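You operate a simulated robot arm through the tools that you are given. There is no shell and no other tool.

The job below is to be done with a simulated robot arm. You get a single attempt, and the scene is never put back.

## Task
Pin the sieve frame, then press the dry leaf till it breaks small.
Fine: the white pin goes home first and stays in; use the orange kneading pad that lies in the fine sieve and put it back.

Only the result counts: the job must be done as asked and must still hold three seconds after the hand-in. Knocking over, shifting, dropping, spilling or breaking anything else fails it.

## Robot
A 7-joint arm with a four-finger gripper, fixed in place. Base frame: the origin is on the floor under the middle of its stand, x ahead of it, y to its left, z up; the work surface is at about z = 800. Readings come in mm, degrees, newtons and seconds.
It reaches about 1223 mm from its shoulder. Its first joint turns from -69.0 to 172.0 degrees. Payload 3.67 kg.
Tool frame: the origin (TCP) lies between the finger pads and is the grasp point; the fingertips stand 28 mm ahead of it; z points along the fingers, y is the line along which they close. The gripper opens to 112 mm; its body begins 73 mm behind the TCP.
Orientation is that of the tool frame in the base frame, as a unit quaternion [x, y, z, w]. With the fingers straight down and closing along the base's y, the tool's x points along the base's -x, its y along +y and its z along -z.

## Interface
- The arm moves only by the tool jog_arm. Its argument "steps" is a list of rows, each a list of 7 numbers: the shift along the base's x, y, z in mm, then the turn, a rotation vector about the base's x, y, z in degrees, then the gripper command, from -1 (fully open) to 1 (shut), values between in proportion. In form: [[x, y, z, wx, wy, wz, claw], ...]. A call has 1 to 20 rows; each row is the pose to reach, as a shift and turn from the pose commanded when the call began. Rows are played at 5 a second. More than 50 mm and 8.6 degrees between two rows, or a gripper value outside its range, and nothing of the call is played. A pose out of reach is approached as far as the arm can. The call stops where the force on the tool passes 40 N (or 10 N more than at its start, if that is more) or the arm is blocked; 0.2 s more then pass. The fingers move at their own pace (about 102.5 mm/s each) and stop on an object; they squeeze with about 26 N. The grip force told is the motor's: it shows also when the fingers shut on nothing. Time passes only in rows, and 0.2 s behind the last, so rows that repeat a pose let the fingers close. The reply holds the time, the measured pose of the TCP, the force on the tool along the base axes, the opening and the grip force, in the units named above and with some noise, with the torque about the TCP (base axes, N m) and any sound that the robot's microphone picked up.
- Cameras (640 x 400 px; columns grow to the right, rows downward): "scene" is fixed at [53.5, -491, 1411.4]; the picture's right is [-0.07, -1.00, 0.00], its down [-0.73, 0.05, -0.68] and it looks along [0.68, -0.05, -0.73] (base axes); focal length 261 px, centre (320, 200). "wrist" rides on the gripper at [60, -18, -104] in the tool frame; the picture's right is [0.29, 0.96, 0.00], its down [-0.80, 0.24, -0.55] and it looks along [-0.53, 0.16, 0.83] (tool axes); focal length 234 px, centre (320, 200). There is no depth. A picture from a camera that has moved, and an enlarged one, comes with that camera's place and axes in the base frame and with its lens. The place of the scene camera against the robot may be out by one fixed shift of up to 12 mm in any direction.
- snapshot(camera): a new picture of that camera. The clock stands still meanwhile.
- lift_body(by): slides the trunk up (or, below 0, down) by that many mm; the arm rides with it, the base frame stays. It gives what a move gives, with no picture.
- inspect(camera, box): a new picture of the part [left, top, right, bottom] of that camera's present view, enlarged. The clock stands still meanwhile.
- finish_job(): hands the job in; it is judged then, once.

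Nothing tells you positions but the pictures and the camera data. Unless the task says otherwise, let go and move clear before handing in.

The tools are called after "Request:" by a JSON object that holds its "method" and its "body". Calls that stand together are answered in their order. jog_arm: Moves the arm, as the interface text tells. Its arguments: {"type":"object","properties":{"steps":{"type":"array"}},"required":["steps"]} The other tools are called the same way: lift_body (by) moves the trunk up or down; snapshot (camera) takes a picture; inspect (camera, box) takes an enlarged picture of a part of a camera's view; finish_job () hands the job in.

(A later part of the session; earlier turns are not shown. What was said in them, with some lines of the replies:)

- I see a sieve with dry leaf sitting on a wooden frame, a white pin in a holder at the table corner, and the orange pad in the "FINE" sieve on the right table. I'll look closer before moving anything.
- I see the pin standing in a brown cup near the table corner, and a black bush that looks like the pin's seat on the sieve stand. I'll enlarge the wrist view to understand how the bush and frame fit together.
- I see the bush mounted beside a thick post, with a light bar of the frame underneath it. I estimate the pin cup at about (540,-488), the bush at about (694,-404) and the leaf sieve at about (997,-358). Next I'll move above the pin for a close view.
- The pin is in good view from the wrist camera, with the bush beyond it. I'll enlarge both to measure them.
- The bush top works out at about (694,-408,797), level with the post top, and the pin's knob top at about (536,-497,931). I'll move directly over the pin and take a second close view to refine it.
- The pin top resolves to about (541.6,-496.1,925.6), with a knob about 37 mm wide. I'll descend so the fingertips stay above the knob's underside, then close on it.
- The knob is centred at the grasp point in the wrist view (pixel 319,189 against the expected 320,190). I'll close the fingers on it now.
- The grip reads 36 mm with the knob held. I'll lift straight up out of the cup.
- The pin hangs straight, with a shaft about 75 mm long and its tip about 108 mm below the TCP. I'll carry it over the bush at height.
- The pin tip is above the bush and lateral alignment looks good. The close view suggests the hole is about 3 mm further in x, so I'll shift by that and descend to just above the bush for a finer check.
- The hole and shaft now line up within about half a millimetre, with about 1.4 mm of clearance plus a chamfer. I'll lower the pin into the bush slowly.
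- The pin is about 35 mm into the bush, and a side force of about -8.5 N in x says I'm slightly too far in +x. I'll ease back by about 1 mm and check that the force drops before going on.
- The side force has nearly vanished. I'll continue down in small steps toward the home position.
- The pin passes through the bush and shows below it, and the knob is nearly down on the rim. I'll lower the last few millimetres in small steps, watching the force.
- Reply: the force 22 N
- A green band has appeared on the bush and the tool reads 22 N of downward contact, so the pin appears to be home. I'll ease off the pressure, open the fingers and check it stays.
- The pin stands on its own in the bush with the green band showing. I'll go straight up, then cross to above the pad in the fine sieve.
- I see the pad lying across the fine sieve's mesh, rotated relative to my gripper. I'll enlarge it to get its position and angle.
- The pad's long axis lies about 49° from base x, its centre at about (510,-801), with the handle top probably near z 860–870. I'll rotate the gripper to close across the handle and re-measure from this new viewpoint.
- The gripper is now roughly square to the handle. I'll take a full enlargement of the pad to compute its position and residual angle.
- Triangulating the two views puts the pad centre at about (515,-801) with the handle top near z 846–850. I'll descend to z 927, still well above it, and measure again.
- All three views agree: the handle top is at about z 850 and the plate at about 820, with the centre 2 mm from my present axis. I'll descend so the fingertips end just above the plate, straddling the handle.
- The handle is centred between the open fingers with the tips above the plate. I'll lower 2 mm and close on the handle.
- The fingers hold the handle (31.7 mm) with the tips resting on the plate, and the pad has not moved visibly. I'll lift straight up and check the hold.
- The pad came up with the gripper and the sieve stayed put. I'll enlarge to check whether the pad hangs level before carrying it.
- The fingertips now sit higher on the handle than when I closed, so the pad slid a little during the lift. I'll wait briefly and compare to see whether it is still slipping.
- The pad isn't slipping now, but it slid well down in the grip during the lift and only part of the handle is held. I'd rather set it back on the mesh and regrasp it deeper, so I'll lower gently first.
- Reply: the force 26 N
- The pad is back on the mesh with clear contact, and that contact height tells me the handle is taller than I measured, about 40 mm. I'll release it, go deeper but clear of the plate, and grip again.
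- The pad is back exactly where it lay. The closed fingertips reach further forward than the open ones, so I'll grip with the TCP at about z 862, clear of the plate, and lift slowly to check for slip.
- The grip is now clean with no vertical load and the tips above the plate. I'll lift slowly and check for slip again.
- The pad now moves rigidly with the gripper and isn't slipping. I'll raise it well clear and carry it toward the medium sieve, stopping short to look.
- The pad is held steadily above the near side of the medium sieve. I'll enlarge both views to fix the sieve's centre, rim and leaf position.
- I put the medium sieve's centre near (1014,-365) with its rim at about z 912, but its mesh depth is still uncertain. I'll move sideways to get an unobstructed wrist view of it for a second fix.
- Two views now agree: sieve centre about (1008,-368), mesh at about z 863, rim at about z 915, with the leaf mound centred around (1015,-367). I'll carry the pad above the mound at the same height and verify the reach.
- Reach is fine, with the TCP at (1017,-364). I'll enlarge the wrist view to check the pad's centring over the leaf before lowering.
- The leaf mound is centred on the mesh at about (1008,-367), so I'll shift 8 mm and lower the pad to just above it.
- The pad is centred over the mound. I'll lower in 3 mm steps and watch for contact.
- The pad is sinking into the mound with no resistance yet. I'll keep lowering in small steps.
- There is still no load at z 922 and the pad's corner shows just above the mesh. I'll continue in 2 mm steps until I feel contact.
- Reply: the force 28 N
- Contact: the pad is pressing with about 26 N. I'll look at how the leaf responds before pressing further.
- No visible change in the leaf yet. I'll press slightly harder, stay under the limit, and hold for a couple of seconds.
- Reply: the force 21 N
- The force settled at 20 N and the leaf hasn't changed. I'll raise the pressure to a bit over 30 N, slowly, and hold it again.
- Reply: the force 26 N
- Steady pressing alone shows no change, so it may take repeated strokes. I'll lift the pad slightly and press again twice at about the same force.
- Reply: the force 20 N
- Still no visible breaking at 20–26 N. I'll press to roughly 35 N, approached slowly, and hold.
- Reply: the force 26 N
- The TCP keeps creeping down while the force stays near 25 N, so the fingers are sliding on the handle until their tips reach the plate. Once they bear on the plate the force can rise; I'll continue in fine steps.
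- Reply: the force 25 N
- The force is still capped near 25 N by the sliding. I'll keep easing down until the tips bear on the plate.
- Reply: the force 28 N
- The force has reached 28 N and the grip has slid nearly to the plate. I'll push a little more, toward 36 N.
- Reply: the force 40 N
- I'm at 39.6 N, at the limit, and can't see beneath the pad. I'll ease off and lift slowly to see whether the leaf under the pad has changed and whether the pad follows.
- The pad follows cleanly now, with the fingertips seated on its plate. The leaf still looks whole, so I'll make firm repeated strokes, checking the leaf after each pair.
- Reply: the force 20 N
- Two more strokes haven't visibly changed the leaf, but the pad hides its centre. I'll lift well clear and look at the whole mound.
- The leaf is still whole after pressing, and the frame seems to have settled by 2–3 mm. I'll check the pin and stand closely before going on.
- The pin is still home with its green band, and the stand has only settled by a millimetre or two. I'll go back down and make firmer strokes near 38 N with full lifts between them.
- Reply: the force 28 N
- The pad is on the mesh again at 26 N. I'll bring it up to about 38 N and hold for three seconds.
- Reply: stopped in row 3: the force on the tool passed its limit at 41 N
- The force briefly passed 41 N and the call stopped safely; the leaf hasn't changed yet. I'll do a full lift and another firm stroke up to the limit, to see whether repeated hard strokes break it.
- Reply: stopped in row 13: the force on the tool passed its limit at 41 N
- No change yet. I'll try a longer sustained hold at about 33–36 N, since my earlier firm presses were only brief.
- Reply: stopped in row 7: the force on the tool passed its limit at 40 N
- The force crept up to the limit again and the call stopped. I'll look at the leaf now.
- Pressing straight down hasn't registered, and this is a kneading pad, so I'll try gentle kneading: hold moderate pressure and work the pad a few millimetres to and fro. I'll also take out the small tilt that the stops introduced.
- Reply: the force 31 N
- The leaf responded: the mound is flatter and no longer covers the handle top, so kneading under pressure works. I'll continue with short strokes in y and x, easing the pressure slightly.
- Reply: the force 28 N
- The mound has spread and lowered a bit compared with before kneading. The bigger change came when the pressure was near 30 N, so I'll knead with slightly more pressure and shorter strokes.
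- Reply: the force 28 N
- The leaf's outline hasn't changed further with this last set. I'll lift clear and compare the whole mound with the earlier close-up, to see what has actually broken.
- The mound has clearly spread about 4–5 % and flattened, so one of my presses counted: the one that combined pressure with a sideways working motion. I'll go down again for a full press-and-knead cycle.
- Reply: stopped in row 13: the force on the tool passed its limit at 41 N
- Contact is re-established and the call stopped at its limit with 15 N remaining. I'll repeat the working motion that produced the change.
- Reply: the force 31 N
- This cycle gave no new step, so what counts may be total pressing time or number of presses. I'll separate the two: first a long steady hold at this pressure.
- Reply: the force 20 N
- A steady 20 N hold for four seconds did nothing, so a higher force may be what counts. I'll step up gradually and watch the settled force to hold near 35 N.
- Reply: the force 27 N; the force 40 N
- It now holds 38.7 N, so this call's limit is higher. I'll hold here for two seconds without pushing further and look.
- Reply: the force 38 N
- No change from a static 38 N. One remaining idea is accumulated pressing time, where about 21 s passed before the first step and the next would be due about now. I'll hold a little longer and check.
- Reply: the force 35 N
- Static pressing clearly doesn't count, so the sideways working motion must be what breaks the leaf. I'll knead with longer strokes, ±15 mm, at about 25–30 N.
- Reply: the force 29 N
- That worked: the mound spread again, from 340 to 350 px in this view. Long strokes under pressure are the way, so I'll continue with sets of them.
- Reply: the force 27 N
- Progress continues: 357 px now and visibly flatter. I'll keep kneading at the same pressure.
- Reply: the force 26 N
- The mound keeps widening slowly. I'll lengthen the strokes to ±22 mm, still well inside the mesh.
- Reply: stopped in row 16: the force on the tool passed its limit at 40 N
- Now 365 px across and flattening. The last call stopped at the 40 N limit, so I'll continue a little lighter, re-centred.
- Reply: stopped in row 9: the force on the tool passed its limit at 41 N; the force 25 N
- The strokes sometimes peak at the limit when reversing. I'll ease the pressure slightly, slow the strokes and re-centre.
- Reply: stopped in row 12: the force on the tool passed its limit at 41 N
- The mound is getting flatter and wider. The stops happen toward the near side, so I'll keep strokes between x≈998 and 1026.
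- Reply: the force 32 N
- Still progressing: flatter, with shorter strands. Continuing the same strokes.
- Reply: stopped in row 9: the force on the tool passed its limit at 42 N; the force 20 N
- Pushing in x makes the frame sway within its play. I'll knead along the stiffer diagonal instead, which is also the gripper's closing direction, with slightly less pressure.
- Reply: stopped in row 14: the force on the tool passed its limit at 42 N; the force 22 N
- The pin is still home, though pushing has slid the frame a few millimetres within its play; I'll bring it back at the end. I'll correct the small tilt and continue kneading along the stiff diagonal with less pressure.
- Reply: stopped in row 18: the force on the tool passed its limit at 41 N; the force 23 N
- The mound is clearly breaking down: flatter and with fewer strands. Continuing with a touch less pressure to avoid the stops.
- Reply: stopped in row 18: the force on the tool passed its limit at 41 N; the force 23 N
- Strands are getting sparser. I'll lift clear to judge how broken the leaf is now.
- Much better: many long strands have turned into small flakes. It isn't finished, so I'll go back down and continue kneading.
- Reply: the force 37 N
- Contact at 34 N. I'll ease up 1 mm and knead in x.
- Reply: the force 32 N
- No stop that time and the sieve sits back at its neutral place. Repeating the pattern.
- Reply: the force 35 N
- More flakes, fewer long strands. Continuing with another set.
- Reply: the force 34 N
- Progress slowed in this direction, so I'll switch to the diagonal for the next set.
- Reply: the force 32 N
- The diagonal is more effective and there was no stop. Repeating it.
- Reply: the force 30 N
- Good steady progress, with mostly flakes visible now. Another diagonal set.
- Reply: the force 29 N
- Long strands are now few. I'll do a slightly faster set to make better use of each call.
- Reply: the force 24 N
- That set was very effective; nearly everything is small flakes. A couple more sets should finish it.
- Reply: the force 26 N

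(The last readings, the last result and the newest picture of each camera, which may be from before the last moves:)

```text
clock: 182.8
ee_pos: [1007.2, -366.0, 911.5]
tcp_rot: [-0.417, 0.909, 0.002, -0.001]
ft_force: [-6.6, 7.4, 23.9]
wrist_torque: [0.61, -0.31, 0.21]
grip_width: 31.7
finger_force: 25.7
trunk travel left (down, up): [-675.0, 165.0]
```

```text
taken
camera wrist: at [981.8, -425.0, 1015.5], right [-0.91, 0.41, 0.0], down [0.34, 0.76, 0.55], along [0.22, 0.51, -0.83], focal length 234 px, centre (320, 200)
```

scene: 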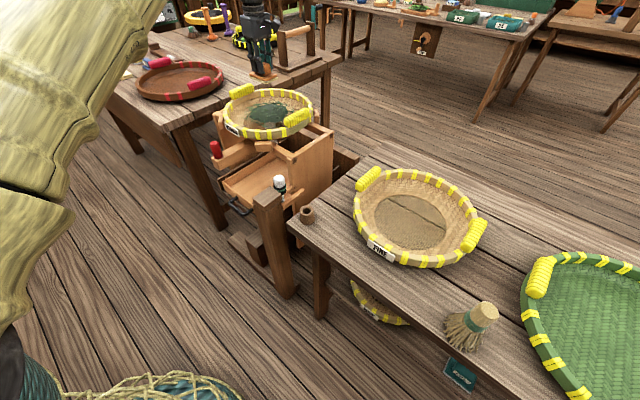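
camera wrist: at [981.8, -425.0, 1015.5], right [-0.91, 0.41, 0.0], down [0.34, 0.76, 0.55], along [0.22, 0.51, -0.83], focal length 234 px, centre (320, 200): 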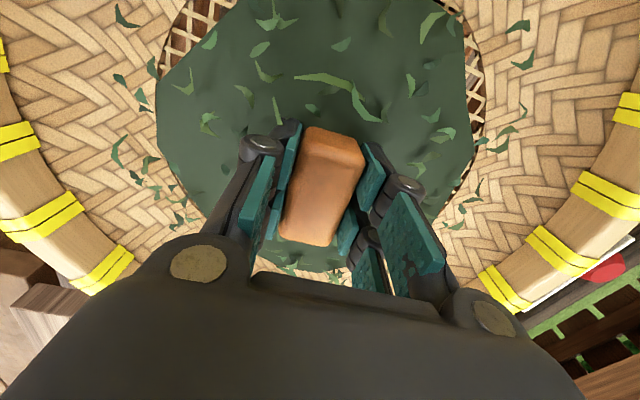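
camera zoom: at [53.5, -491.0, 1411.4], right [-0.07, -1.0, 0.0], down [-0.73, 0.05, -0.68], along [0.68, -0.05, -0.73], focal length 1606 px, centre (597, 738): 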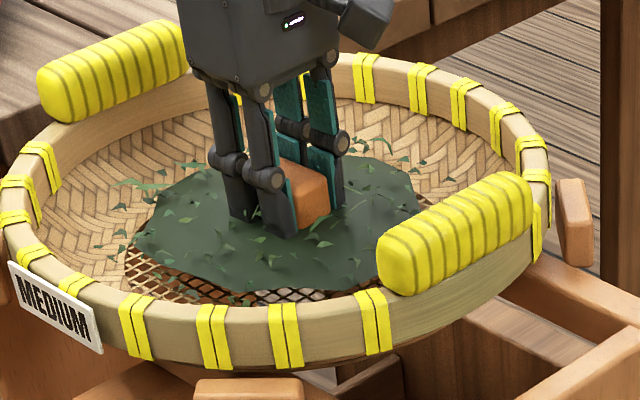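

Only a handful of longer pieces are left. Two more sets.

Request:
{"method": "jog_arm", "body": {"steps": [[-6, 7, -0.4, 0, 0, 0, 1], [-12, 14, -0.4, 0, 0, 0, 1], [-6, 7, 0, 0, 0, 0, 1], [0, 0, 0.1, 0, 0, 0, 1], [6, -7, 0.1, 0, 0, 0, 1], [12, -14, 0.1, 0, 0, 0, 1], [6, -7, -0.3, 0, 0, 0, 1], [0, 0, -0.4, 0, 0, 0, 1], [-6, 7, -0.4, 0, 0, 0, 1], [-12, 14, -0.4, 0, 0, 0, 1], [-6, 7, 0, 0, 0, 0, 1], [0, 0, 0.1, 0, 0, 0, 1], [6, -7, 0.1, 0, 0, 0, 1], [12, -14, 0.1, 0, 0, 0, 1], [6, -7, -0.3, 0, 0, 0, 1], [0, 0, -0.4, 0, 0, 0, 1], [-6, 7, -0.4, 0, 0, 0, 1], [-12, 14, -0.4, 0, 0, 0, 1], [-6, 7, 0, 0, 0, 0, 1], [0, 0, 0.1, 0, 0, 0, 1]]}}

Request:
{"method": "inspect", "body": {"camera": "scene", "box": [225, 80, 325, 145]}}

```text
clock: 187.0
ee_pos: [1006.1, -367.8, 910.1]
tcp_rot: [-0.417, 0.909, 0.002, -0.003]
ft_force: [-7.2, 6.2, 21.2]
wrist_torque: [0.55, -0.38, 0.27]
grip_width: 31.3
finger_force: 25.5
trunk travel left (down, up): [-675.0, 165.0]
```

```text
6.15 times, centred on (275, 112) of scene
camera zoom: at [53.5, -491.0, 1411.4], right [-0.07, -1.0, 0.0], down [-0.73, 0.05, -0.68], along [0.68, -0.05, -0.73], focal length 1606 px, centre (597, 738)
```

zoom: 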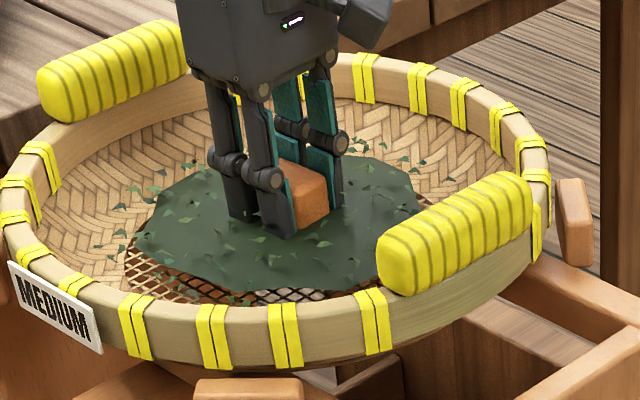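

Everything visible is now small flakes. I'll lift clear and inspect the whole sieve before deciding whether it needs more.

Request:
{"method": "jog_arm", "body": {"steps": [[0, 0, 4, 0, 0, 0, 1], [0, 0, 10, 0, 0, 0, 1], [0, 0, 20, 0, 0, 0, 1], [0, 0, 40, 0, 0, 0, 1], [0, 0, 70, 0, 0, 0, 1], [0, 0, 105, 0, 0, 0, 1], [0, 0, 140, 0, 0, 0, 1], [0, 0, 165, 0, 0, 0, 1], [0, 0, 165, 0, 0, 0, 1]]}}

Request:
{"method": "inspect", "body": {"camera": "scene", "box": [240, 90, 304, 130]}}

Request:
{"method": "inspect", "body": {"camera": "wrist", "box": [150, 0, 510, 250]}}

Request:
{"method": "inspect", "body": {"camera": "scene", "box": [190, 70, 350, 210]}}

```text
clock: 189.0
ee_pos: [1008.7, -369.1, 1074.3]
tcp_rot: [-0.417, 0.909, 0.003, -0.004]
ft_force: [-0.4, 0.6, -1.0]
wrist_torque: [0.0, 0.03, 0.01]
grip_width: 31.7
finger_force: 26.2
trunk travel left (down, up): [-675.0, 165.0]
```

```text
10.00 times, centred on (272, 110) of scene
camera zoom: at [53.5, -491.0, 1411.4], right [-0.07, -1.0, 0.0], down [-0.73, 0.05, -0.68], along [0.68, -0.05, -0.73], focal length 2609 px, centre (800, 1100)
```

zoom: 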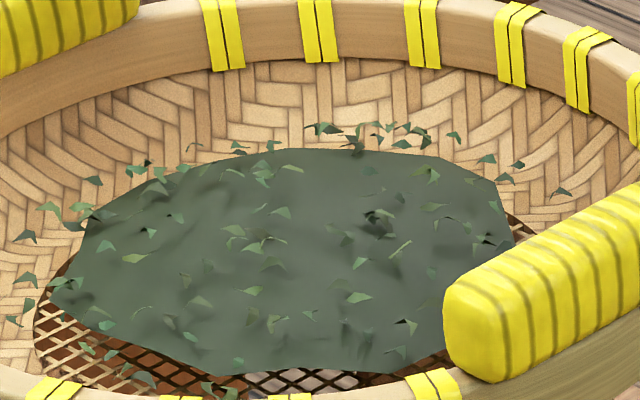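

```text
1.60 times, centred on (330, 125) of wrist
camera zoom: at [984.2, -427.4, 1177.6], right [-0.91, 0.41, 0.01], down [0.34, 0.76, 0.55], along [0.22, 0.51, -0.83], focal length 375 px, centre (304, 320)
```

zoom: 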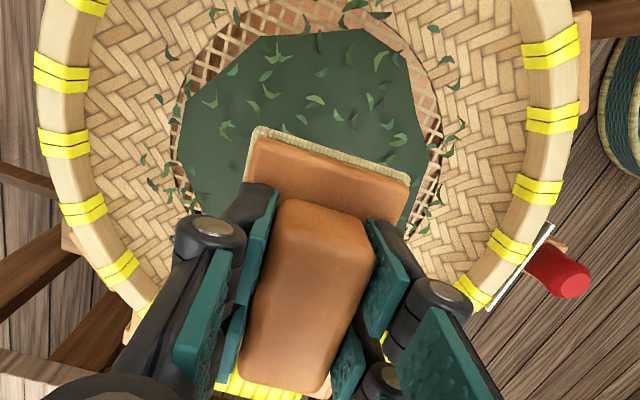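

```text
2.86 times, centred on (270, 140) of scene
camera zoom: at [53.5, -491.0, 1411.4], right [-0.07, -1.0, 0.0], down [-0.73, 0.05, -0.68], along [0.68, -0.05, -0.73], focal length 745 px, centre (463, 371)
```

zoom: 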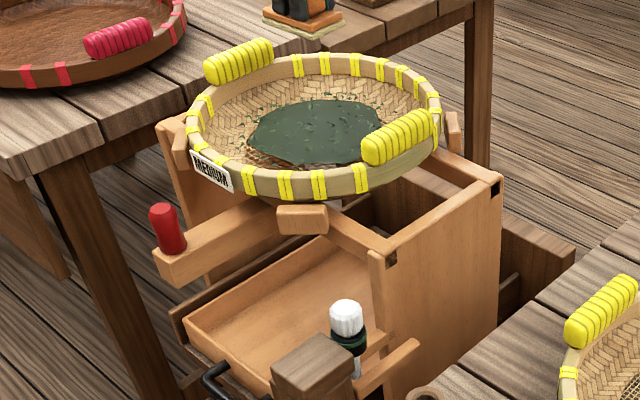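

All of the leaf is now small flakes in a flat layer, the pin is still home with its green band, and the sieve sits in its cradle. I'll do one more short set to see whether anything still changes, as a margin.

Request:
{"method": "jog_arm", "body": {"steps": [[0, 0, -35, 0, 0, 0, 1], [0, 0, -75, 0, 0, 0, 1], [0, 0, -110, 0, 0, 0, 1], [0, 0, -135, 0, 0, 0, 1], [0, 0, -150, 0, 0, 0, 1], [0, 0, -157, 0, 0, 0, 1], [0, 0, -161, 0, 0, 0, 1], [0, 0, -164, 0, 0, 0, 1], [0, 0, -166, 0, 0, 0, 1], [0, 0, -166, 0, 0, 0, 1], [0, 0, -166, 0, 0, 0, 1]]}}

```text
clock: 191.4
ee_pos: [1008.1, -369.3, 910.8]
tcp_rot: [-0.417, 0.909, 0.001, 0.0]
ft_force: [5.3, -3.6, 24.8]
wrist_torque: [0.32, -0.7, 0.0]
grip_width: 31.9
finger_force: 26.1
trunk travel left (down, up): [-675.0, 165.0]
```

Request:
{"method": "jog_arm", "body": {"steps": [[-6, 7, 0, 0, 0, 0, 1], [-12, 14, 0, 0, 0, 0, 1], [-6, 7, 0.4, 0, 0, 0, 1], [0, 0, 0.5, 0, 0, 0, 1], [6, -7, 0.5, 0, 0, 0, 1], [12, -14, 0.5, 0, 0, 0, 1], [6, -7, 0.1, 0, 0, 0, 1], [0, 0, 0, 0, 0, 0, 1], [-6, 7, 0, 0, 0, 0, 1], [-12, 14, 0, 0, 0, 0, 1], [-6, 7, 0.4, 0, 0, 0, 1], [0, 0, 0.5, 0, 0, 0, 1], [6, -7, 0.5, 0, 0, 0, 1], [12, -14, 0.5, 0, 0, 0, 1], [6, -7, 0.1, 0, 0, 0, 1], [0, 0, 0, 0, 0, 0, 1], [0, 0, 0, 0, 0, 0, 1]]}}

Request:
{"method": "inspect", "body": {"camera": "scene", "box": [225, 80, 325, 145]}}

```text
clock: 193.8
ee_pos: [999.1, -352.4, 910.6]
tcp_rot: [-0.418, 0.908, 0.002, -0.002]
ft_force: [-4.7, 4.5, 21.8]
wrist_torque: [-0.76, 0.59, -0.28]
grip_width: 31.5
finger_force: 26.4
trunk travel left (down, up): [-675.0, 165.0]
stopped in row 11: the force on the tool passed its limit at 41 N (the readings are from after the stop); the commanded pose is now the measured one
```

```text
6.15 times, centred on (275, 112) of scene
camera zoom: at [53.5, -491.0, 1411.4], right [-0.07, -1.0, 0.0], down [-0.73, 0.05, -0.68], along [0.68, -0.05, -0.73], focal length 1606 px, centre (597, 738)
```

zoom: 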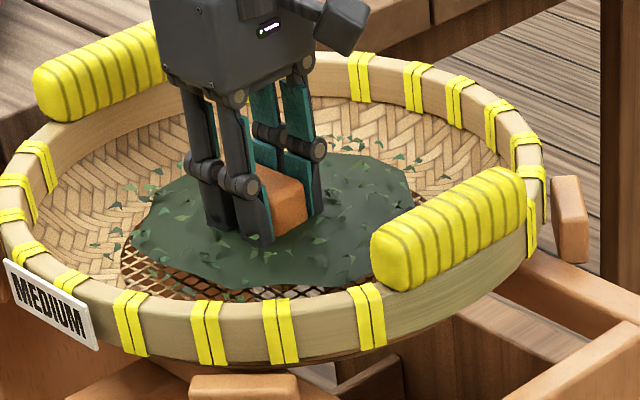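

Nothing further changes, so the leaf is broken small. The frame has drifted a few millimetres in its play again; I'll ease the pressure and slide gently back to nudge it to its original place.

Request:
{"method": "jog_arm", "body": {"steps": [[0, 0, 0.6, 0, 0, 0, 1], [2, -3, 0.8, -0.1, -0.3, 0, 1], [4, -6, 0.8, -0.2, -0.4, 0, 1], [6, -10, 0.8, -0.2, -0.4, 0, 1], [7, -14, 0.8, -0.2, -0.4, 0, 1], [7, -17, 0.8, -0.2, -0.4, 0, 1], [6, -20, 0.8, -0.2, -0.4, 0, 1], [6, -20, 0.8, -0.2, -0.4, 0, 1]]}}

Request:
{"method": "inspect", "body": {"camera": "scene", "box": [225, 80, 325, 145]}}

```text
clock: 195.6
ee_pos: [1003.0, -373.6, 910.7]
tcp_rot: [-0.417, 0.909, 0.0, 0.0]
ft_force: [-3.4, 9.5, 25.1]
wrist_torque: [1.08, -0.55, 0.31]
grip_width: 31.8
finger_force: 26.4
trunk travel left (down, up): [-675.0, 165.0]
```

```text
6.15 times, centred on (275, 112) of scene
camera zoom: at [53.5, -491.0, 1411.4], right [-0.07, -1.0, 0.0], down [-0.73, 0.05, -0.68], along [0.68, -0.05, -0.73], focal length 1606 px, centre (597, 738)
```

zoom: 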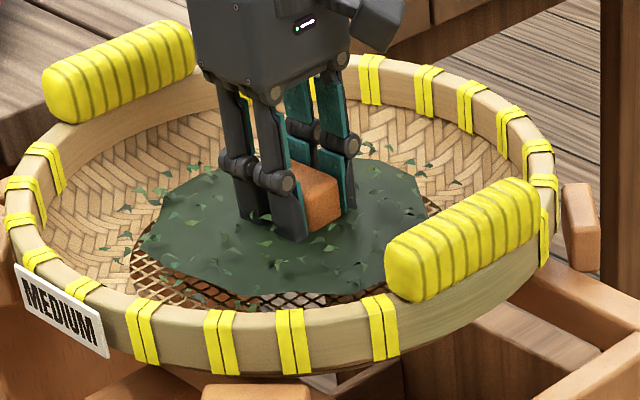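

It overshot slightly the other way. I'll move back a few millimetres, then lift and see where it rests.

Request:
{"method": "jog_arm", "body": {"steps": [[1, 2, 0.3, 0, 0, 0, 1], [3, 4, 0.5, 0, 0, 0, 1], [4, 6, 0.5, 0, 0, 0, 1], [4, 6, 0.5, 0, 0, 0, 1]]}}

Request:
{"method": "inspect", "body": {"camera": "scene", "box": [225, 80, 325, 145]}}

```text
clock: 196.6
ee_pos: [1006.4, -370.0, 911.7]
tcp_rot: [-0.417, 0.909, 0.0, 0.0]
ft_force: [-0.3, -3.1, 27.9]
wrist_torque: [-0.55, 0.43, -0.04]
grip_width: 31.5
finger_force: 26.1
trunk travel left (down, up): [-675.0, 165.0]
```

```text
6.15 times, centred on (275, 112) of scene
camera zoom: at [53.5, -491.0, 1411.4], right [-0.07, -1.0, 0.0], down [-0.73, 0.05, -0.68], along [0.68, -0.05, -0.73], focal length 1606 px, centre (597, 738)
```

zoom: 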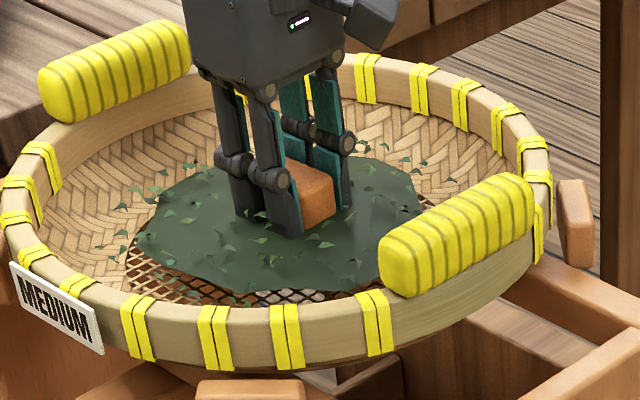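

The sieve is back at its original position in the picture. I'll lift straight up now.

Request:
{"method": "jog_arm", "body": {"steps": [[0, 0, 3, 0, 0, 0, 1], [0, 0, 7, 0, 0, 0, 1], [0, 0, 14, 0, 0, 0, 1], [0, 0, 28, 0, 0, 0, 1], [0, 0, 55, 0, 0, 0, 1], [0, 0, 90, 0, 0, 0, 1], [0, 0, 130, 0, 0, 0, 1], [0, 0, 160, 0, 0, 0, 1], [0, 0, 170, 0, 0, 0, 1], [0, 0, 170, 0, 0, 0, 1], [0, 0, 170, 0, 0, 0, 1]]}}

Request:
{"method": "inspect", "body": {"camera": "scene", "box": [225, 80, 325, 145]}}

Request:
{"method": "inspect", "body": {"camera": "scene", "box": [240, 90, 304, 130]}}

Request:
{"method": "snapshot", "body": {"camera": "wrist"}}

```text
clock: 199.0
ee_pos: [1007.7, -371.6, 1078.2]
tcp_rot: [-0.417, 0.909, 0.001, -0.001]
ft_force: [-0.1, -0.4, -1.4]
wrist_torque: [-0.02, -0.03, -0.03]
grip_width: 31.4
finger_force: 25.9
trunk travel left (down, up): [-675.0, 165.0]
```

```text
6.15 times, centred on (275, 112) of scene
camera zoom: at [53.5, -491.0, 1411.4], right [-0.07, -1.0, 0.0], down [-0.73, 0.05, -0.68], along [0.68, -0.05, -0.73], focal length 1606 px, centre (597, 738)
```

zoom: 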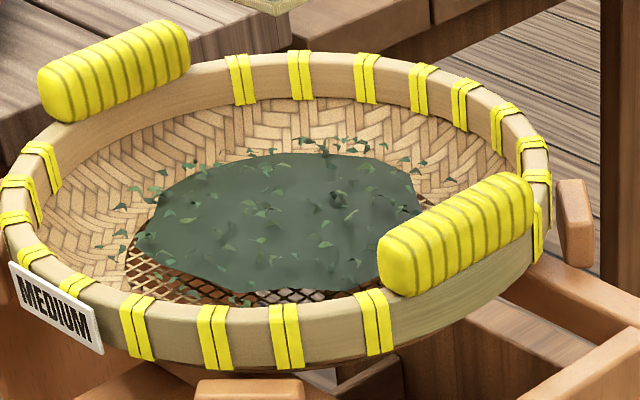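

```text
10.00 times, centred on (272, 110) of scene
camera zoom: at [53.5, -491.0, 1411.4], right [-0.07, -1.0, 0.0], down [-0.73, 0.05, -0.68], along [0.68, -0.05, -0.73], focal length 2609 px, centre (800, 1100)
```

zoom: 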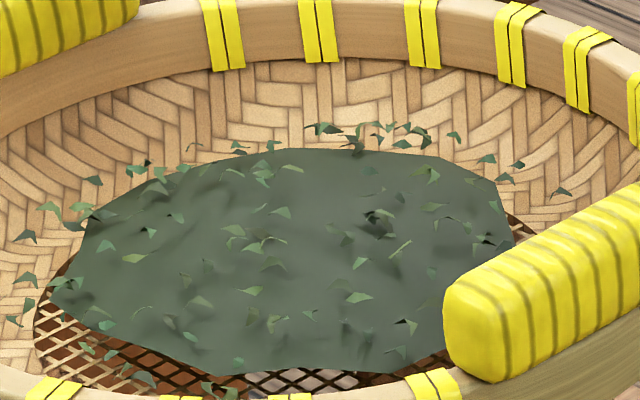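

```text
taken
camera wrist: at [983.8, -429.7, 1182.8], right [-0.91, 0.41, 0.0], down [0.34, 0.76, 0.55], along [0.22, 0.51, -0.83], focal length 234 px, centre (320, 200)
```

wrist: 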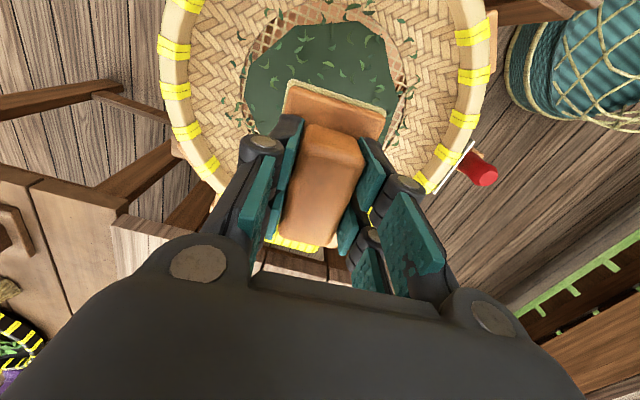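

The flakes are exactly as they were before the last set, so the leaf is fully broken and stable. Now I'll carry the pad back toward the fine sieve at height.

Request:
{"method": "jog_arm", "body": {"steps": [[-10, -9, 0, 0, 0, 0, 1], [-30, -26, 0, 0, 0, 0, 1], [-58, -50, 0, 0, 0, 0, 1], [-87, -75, 0, 0, 0, 0, 1], [-116, -100, 0, 0, 0, 0, 1], [-145, -126, 0, 0, 0, 0, 1], [-174, -151, 0, 0, 0, 0, 1], [-203, -176, 0, 0, 0, 0, 1], [-232, -201, 0, 0, 0, 0, 1], [-261, -226, 0, 0, 0, 0, 1], [-290, -251, 0, 0, 0, 0, 1], [-319, -276, 0, 0, 0, 0, 1], [-348, -302, 0, 0, 0, 0, 1], [-377, -327, 0, 0, 0, 0, 1], [-406, -352, 0, 0, 0, 0, 1], [-435, -377, 0, 0, 0, 0, 1], [-460, -399, 0, 0, 0, 0, 1], [-480, -416, 0, 0, 0, 0, 1], [-494, -428, 0, 0, 0, 0, 1], [-494, -428, 0, 0, 0, 0, 1]]}}

Request:
{"method": "snapshot", "body": {"camera": "wrist"}}

Request:
{"method": "snapshot", "body": {"camera": "scene"}}

```text
clock: 203.2
ee_pos: [517.0, -797.6, 1075.7]
tcp_rot: [-0.418, 0.909, 0.002, -0.001]
ft_force: [1.0, -0.2, -1.7]
wrist_torque: [0.03, -0.01, 0.01]
grip_width: 31.5
finger_force: 26.2
trunk travel left (down, up): [-675.0, 165.0]
```

```text
taken
camera wrist: at [491.5, -856.1, 1181.1], right [-0.91, 0.41, 0.0], down [0.34, 0.76, 0.55], along [0.22, 0.51, -0.83], focal length 234 px, centre (320, 200)
```

wrist: 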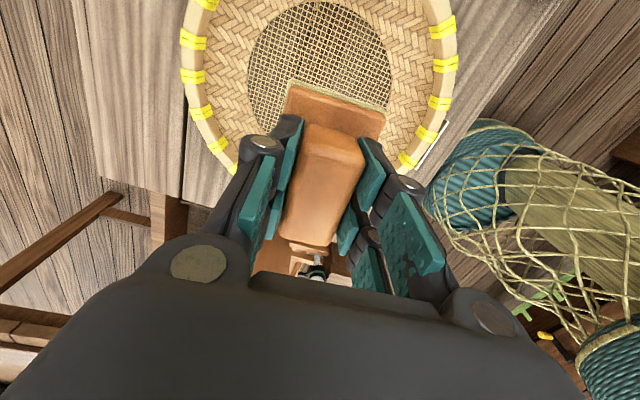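

```text
taken
```

scene: 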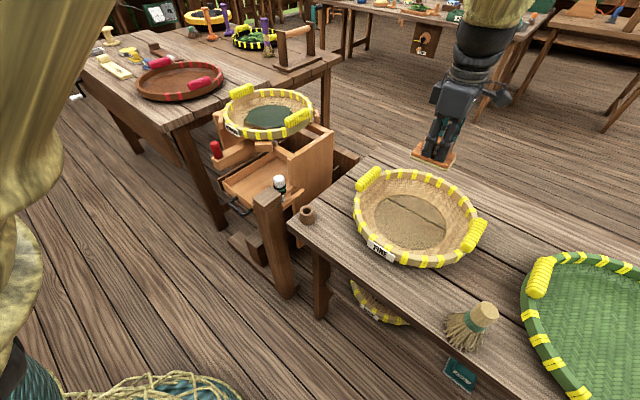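

I'm above the fine sieve. I'll correct 3 mm and descend to just above the original spot.

Request:
{"method": "jog_arm", "body": {"steps": [[-1, 0, -25, 0, 0, 0, 1], [-2, -1, -60, 0, 0, 0, 1], [-3, -1.5, -95, 0, 0, 0, 1], [-3, -1.5, -130, 0, 0, 0, 1], [-3, -1.5, -160, 0, 0, 0, 1], [-3, -1.5, -180, 0, 0, 0, 1], [-3, -1.5, -195, 0, 0, 0, 1], [-3, -1.5, -205, 0, 0, 0, 1], [-3, -1.5, -205, 0, 0, 0, 1]]}}

Request:
{"method": "snapshot", "body": {"camera": "wrist"}}

Request:
{"method": "inspect", "body": {"camera": "scene", "box": [375, 180, 455, 240]}}

```text
clock: 205.2
ee_pos: [511.3, -801.7, 871.3]
tcp_rot: [-0.416, 0.909, 0.003, 0.0]
ft_force: [0.3, -0.5, -1.1]
wrist_torque: [0.0, 0.01, -0.02]
grip_width: 31.4
finger_force: 25.6
trunk travel left (down, up): [-675.0, 165.0]
```

```text
taken
camera wrist: at [486.5, -859.1, 976.4], right [-0.91, 0.41, 0.0], down [0.34, 0.76, 0.56], along [0.22, 0.51, -0.83], focal length 234 px, centre (320, 200)
```

wrist: 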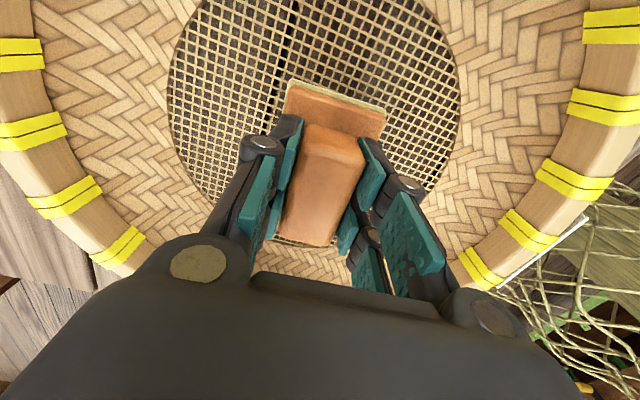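

```text
6.67 times, centred on (415, 210) of scene
camera zoom: at [53.5, -491.0, 1411.4], right [-0.07, -1.0, 0.0], down [-0.73, 0.05, -0.68], along [0.68, -0.05, -0.73], focal length 1739 px, centre (-313, 133)
```

zoom: 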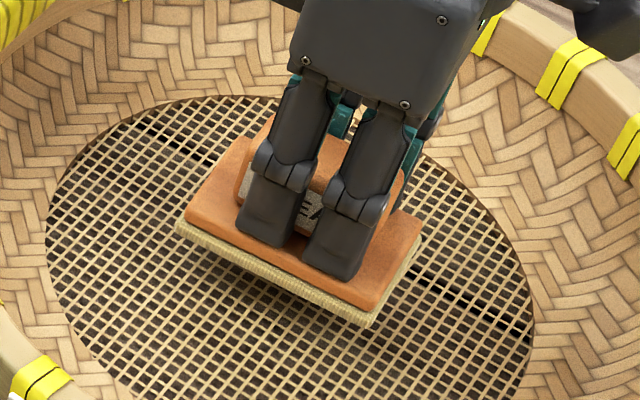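

The pad lines up exactly with the picture from when I first lifted it, about 18–20 mm above its place. I'll lower gently to contact.

Request:
{"method": "jog_arm", "body": {"steps": [[0.5, 0.5, -4, 0, 0, 0, 1], [1, 1, -8, 0, 0, 0, 1], [1, 1, -12, 0, 0, 0, 1], [1, 1, -15, 0, 0, 0, 1], [1, 1, -15, 0, 0, 0, 1]]}}

```text
clock: 206.4
ee_pos: [512.8, -797.7, 858.6]
tcp_rot: [-0.417, 0.909, 0.001, -0.001]
ft_force: [-0.6, -0.1, -1.5]
wrist_torque: [0.02, 0.0, 0.02]
grip_width: 31.6
finger_force: 26.0
trunk travel left (down, up): [-675.0, 165.0]
```

Request:
{"method": "jog_arm", "body": {"steps": [[0, 0, -1.5, 0, 0, 0, 1], [0, 0, -3, 0, 0, 0, 1], [0, 0, -4.5, 0, 0, 0, 1], [0, 0, -4.5, 0, 0, 0, 1]]}}

```text
clock: 207.4
ee_pos: [513.1, -801.4, 851.5]
tcp_rot: [-0.417, 0.909, 0.001, -0.001]
ft_force: [-0.2, 0.8, -1.8]
wrist_torque: [-0.02, 0.01, 0.0]
grip_width: 31.6
finger_force: 26.0
trunk travel left (down, up): [-675.0, 165.0]
```

No contact yet. Continuing down in 1 mm steps.

Request:
{"method": "jog_arm", "body": {"steps": [[0, 0, -1, 0, 0, 0, 1], [0, 0, -2, 0, 0, 0, 1], [0, 0, -2, 0, 0, 0, 1]]}}

Request:
{"method": "inspect", "body": {"camera": "scene", "box": [375, 180, 455, 240]}}

```text
clock: 208.2
ee_pos: [511.1, -799.5, 851.6]
tcp_rot: [-0.417, 0.909, 0.002, -0.001]
ft_force: [-0.4, -0.2, -0.1]
wrist_torque: [-0.02, -0.02, 0.01]
grip_width: 31.8
finger_force: 25.9
trunk travel left (down, up): [-675.0, 165.0]
```

```text
6.67 times, centred on (415, 210) of scene
camera zoom: at [53.5, -491.0, 1411.4], right [-0.07, -1.0, 0.0], down [-0.73, 0.05, -0.68], along [0.68, -0.05, -0.73], focal length 1739 px, centre (-313, 133)
```

zoom: 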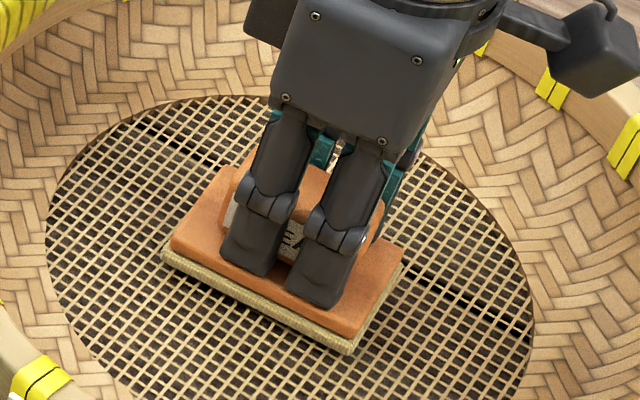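

The pad is just touching (its weight has come off the wrist) within about 2 mm of where it lay. One more millimetre to seat it, then I'll release.

Request:
{"method": "jog_arm", "body": {"steps": [[0.5, 0, -0.7, 0, 0, 0, 1], [1, 0, -1.2, 0, 0, 0, 1], [1, 0, -1.2, 0, 0, 0, 1]]}}

```text
clock: 209.0
ee_pos: [513.9, -797.9, 852.5]
tcp_rot: [-0.418, 0.909, 0.001, -0.001]
ft_force: [0.6, -0.9, 1.7]
wrist_torque: [-0.05, -0.15, -0.05]
grip_width: 31.5
finger_force: 26.2
trunk travel left (down, up): [-675.0, 165.0]
```

Seated with light contact. Opening the fingers now.

Request:
{"method": "jog_arm", "body": {"steps": [[0, 0, 0.3, 0, 0, 0, 0.3], [0, 0, 0.5, 0, 0, 0, -0.1], [0, 0, 0.5, 0, 0, 0, -0.3], [0, 0, 0.5, 0, 0, 0, -0.3], [0, 0, 0.5, 0, 0, 0, -0.3]]}}

Request:
{"method": "inspect", "body": {"camera": "scene", "box": [375, 180, 455, 240]}}

Request:
{"method": "snapshot", "body": {"camera": "wrist"}}

```text
clock: 210.2
ee_pos: [512.8, -798.4, 850.7]
tcp_rot: [-0.417, 0.909, 0.002, -0.001]
ft_force: [0.6, -0.4, 0.0]
wrist_torque: [0.01, -0.02, 0.01]
grip_width: 72.5
finger_force: 0.0
trunk travel left (down, up): [-675.0, 165.0]
```

```text
6.67 times, centred on (415, 210) of scene
camera zoom: at [53.5, -491.0, 1411.4], right [-0.07, -1.0, 0.0], down [-0.73, 0.05, -0.68], along [0.68, -0.05, -0.73], focal length 1739 px, centre (-313, 133)
```

zoom: 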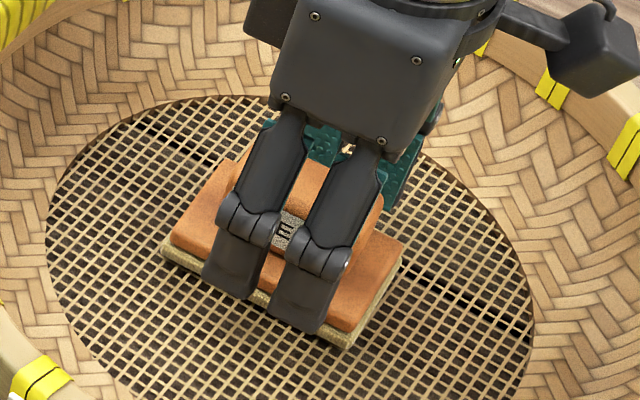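

```text
taken
camera wrist: at [488.4, -857.5, 955.3], right [-0.91, 0.41, 0.0], down [0.34, 0.76, 0.55], along [0.22, 0.51, -0.83], focal length 234 px, centre (320, 200)
```

wrist: 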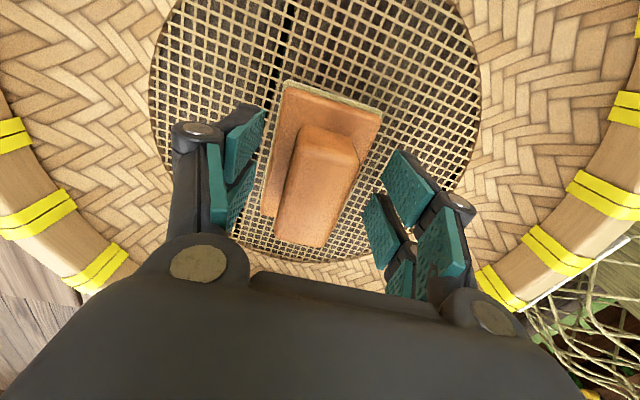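

The pad is free and resting flat in the fine sieve. I'll rise straight up and move clear.

Request:
{"method": "jog_arm", "body": {"steps": [[0, 0, 5, 0, 0, 0, -0.3], [0, 0, 15, 0, 0, 0, -0.3], [0, 0, 35, 0, 0, 0, -0.3], [0, 0, 60, 0, 0, 0, -0.3], [0, 0, 90, 0, 0, 0, -0.3], [0, 0, 130, 0, 0, 0, -0.3], [0, 0, 170, 0, 0, 0, -0.3], [0, 0, 210, 0, 0, 0, -0.3], [0, 0, 240, 0, 0, 0, -0.3], [0, 0, 250, 0, 0, 0, -0.3], [0, 0, 250, 0, 0, 0, -0.3]]}}

Request:
{"method": "snapshot", "body": {"camera": "scene"}}

Request:
{"method": "inspect", "body": {"camera": "scene", "box": [340, 160, 500, 280]}}

Request:
{"method": "inspect", "body": {"camera": "scene", "box": [200, 70, 360, 230]}}

Request:
{"method": "snapshot", "body": {"camera": "wrist"}}

```text
clock: 212.6
ee_pos: [512.1, -799.5, 1099.9]
tcp_rot: [-0.417, 0.909, 0.002, -0.001]
ft_force: [-0.4, 1.2, -0.4]
wrist_torque: [0.0, -0.02, -0.02]
grip_width: 72.6
finger_force: 0.0
trunk travel left (down, up): [-675.0, 165.0]
```

```text
taken
```

scene: 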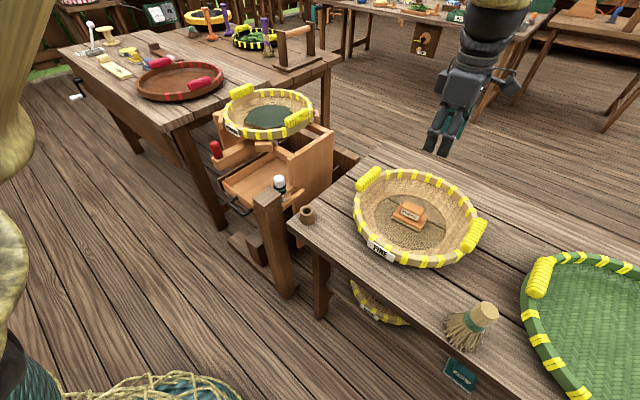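

```text
3.33 times, centred on (420, 220) of scene
camera zoom: at [53.5, -491.0, 1411.4], right [-0.07, -1.0, 0.0], down [-0.73, 0.05, -0.68], along [0.68, -0.05, -0.73], focal length 870 px, centre (-13, 133)
```

zoom: 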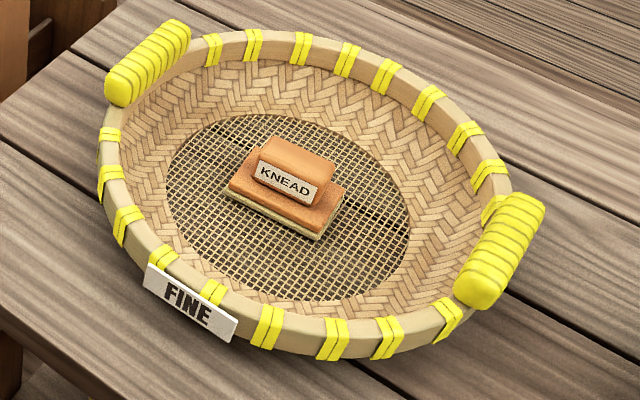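

```text
2.50 times, centred on (280, 150) of scene
camera zoom: at [53.5, -491.0, 1411.4], right [-0.07, -1.0, 0.0], down [-0.73, 0.05, -0.68], along [0.68, -0.05, -0.73], focal length 652 px, centre (420, 325)
```

zoom: 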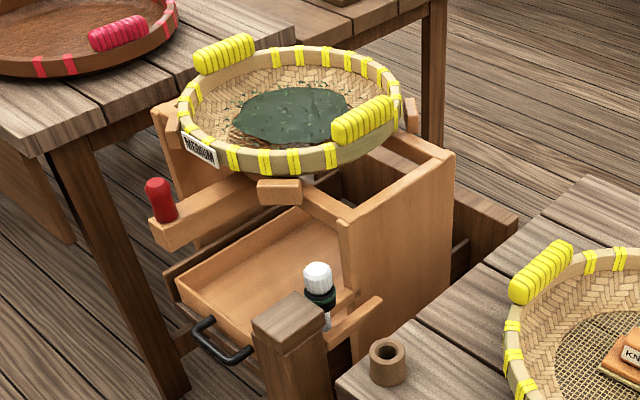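

```text
taken
camera wrist: at [488.2, -857.4, 1204.7], right [-0.91, 0.41, 0.0], down [0.34, 0.76, 0.55], along [0.22, 0.51, -0.83], focal length 234 px, centre (320, 200)
```

wrist: 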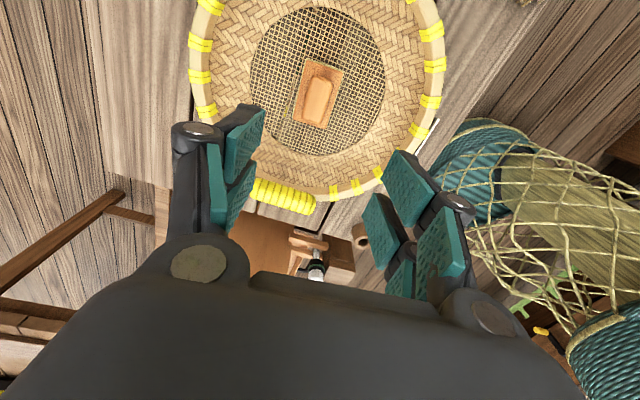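

The pad is back in the fine sieve in essentially its original pose. A last close check of the pin and stand against the first pictures before handing in.

Request:
{"method": "inspect", "body": {"camera": "scene", "box": [200, 130, 360, 230]}}

Request:
{"method": "inspect", "body": {"camera": "scene", "box": [190, 70, 350, 170]}}

```text
4.00 times, centred on (280, 180) of scene
camera zoom: at [53.5, -491.0, 1411.4], right [-0.07, -1.0, 0.0], down [-0.73, 0.05, -0.68], along [0.68, -0.05, -0.73], focal length 1044 px, centre (480, 280)
```

zoom: 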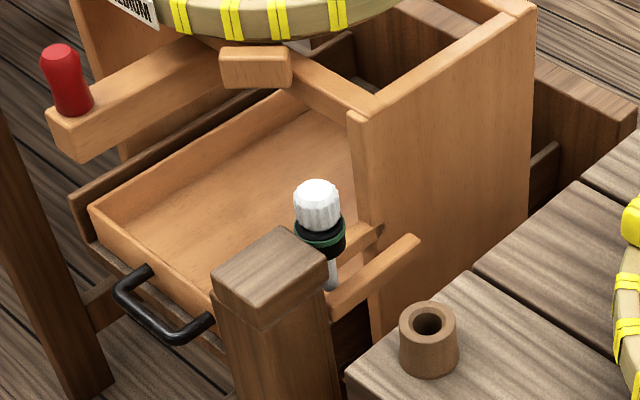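

```text
4.00 times, centred on (270, 120) of scene
camera zoom: at [53.5, -491.0, 1411.4], right [-0.07, -1.0, 0.0], down [-0.73, 0.05, -0.68], along [0.68, -0.05, -0.73], focal length 1044 px, centre (520, 520)
```

zoom: 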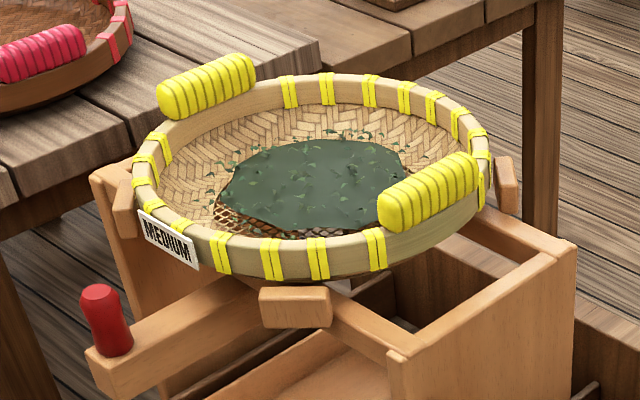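

The pin is fully home with its green band, the leaf is broken to small flakes, and the frame and medium sieve match their first pictures. The pad is back in the fine sieve and the gripper is open and well clear, so I'm handing in.

Request:
{"method": "finish_job", "body": {}}

```text
The job is handed in.
```

The job is handed in: the frame is pinned, the dry leaf is broken into small flakes, and the pad is back in the fine sieve. I don't have the verdict on it.

- **Pin:** The white pin went in first and was still fully home at the last check. A green band showed on its socket from the moment it seated.
- **Leaf:** Pressing straight down changed nothing, even at about 40 N. Kneading the pad back and forth under 20–35 N broke the leaf down. A last kneading set changed nothing further, so I took it as finished.
- **Pad:** It lies flat in the fine sieve, within about 2 mm of where it started.
- **Frame movement:** Kneading slid the frame a few millimetres within the pin's play, sometimes enough to trip the 40 N stop. I nudged it back afterwards, and the frame and medium sieve looked the same as in the first pictures.

The gripper was open and about 250 mm above the pad when I handed in.
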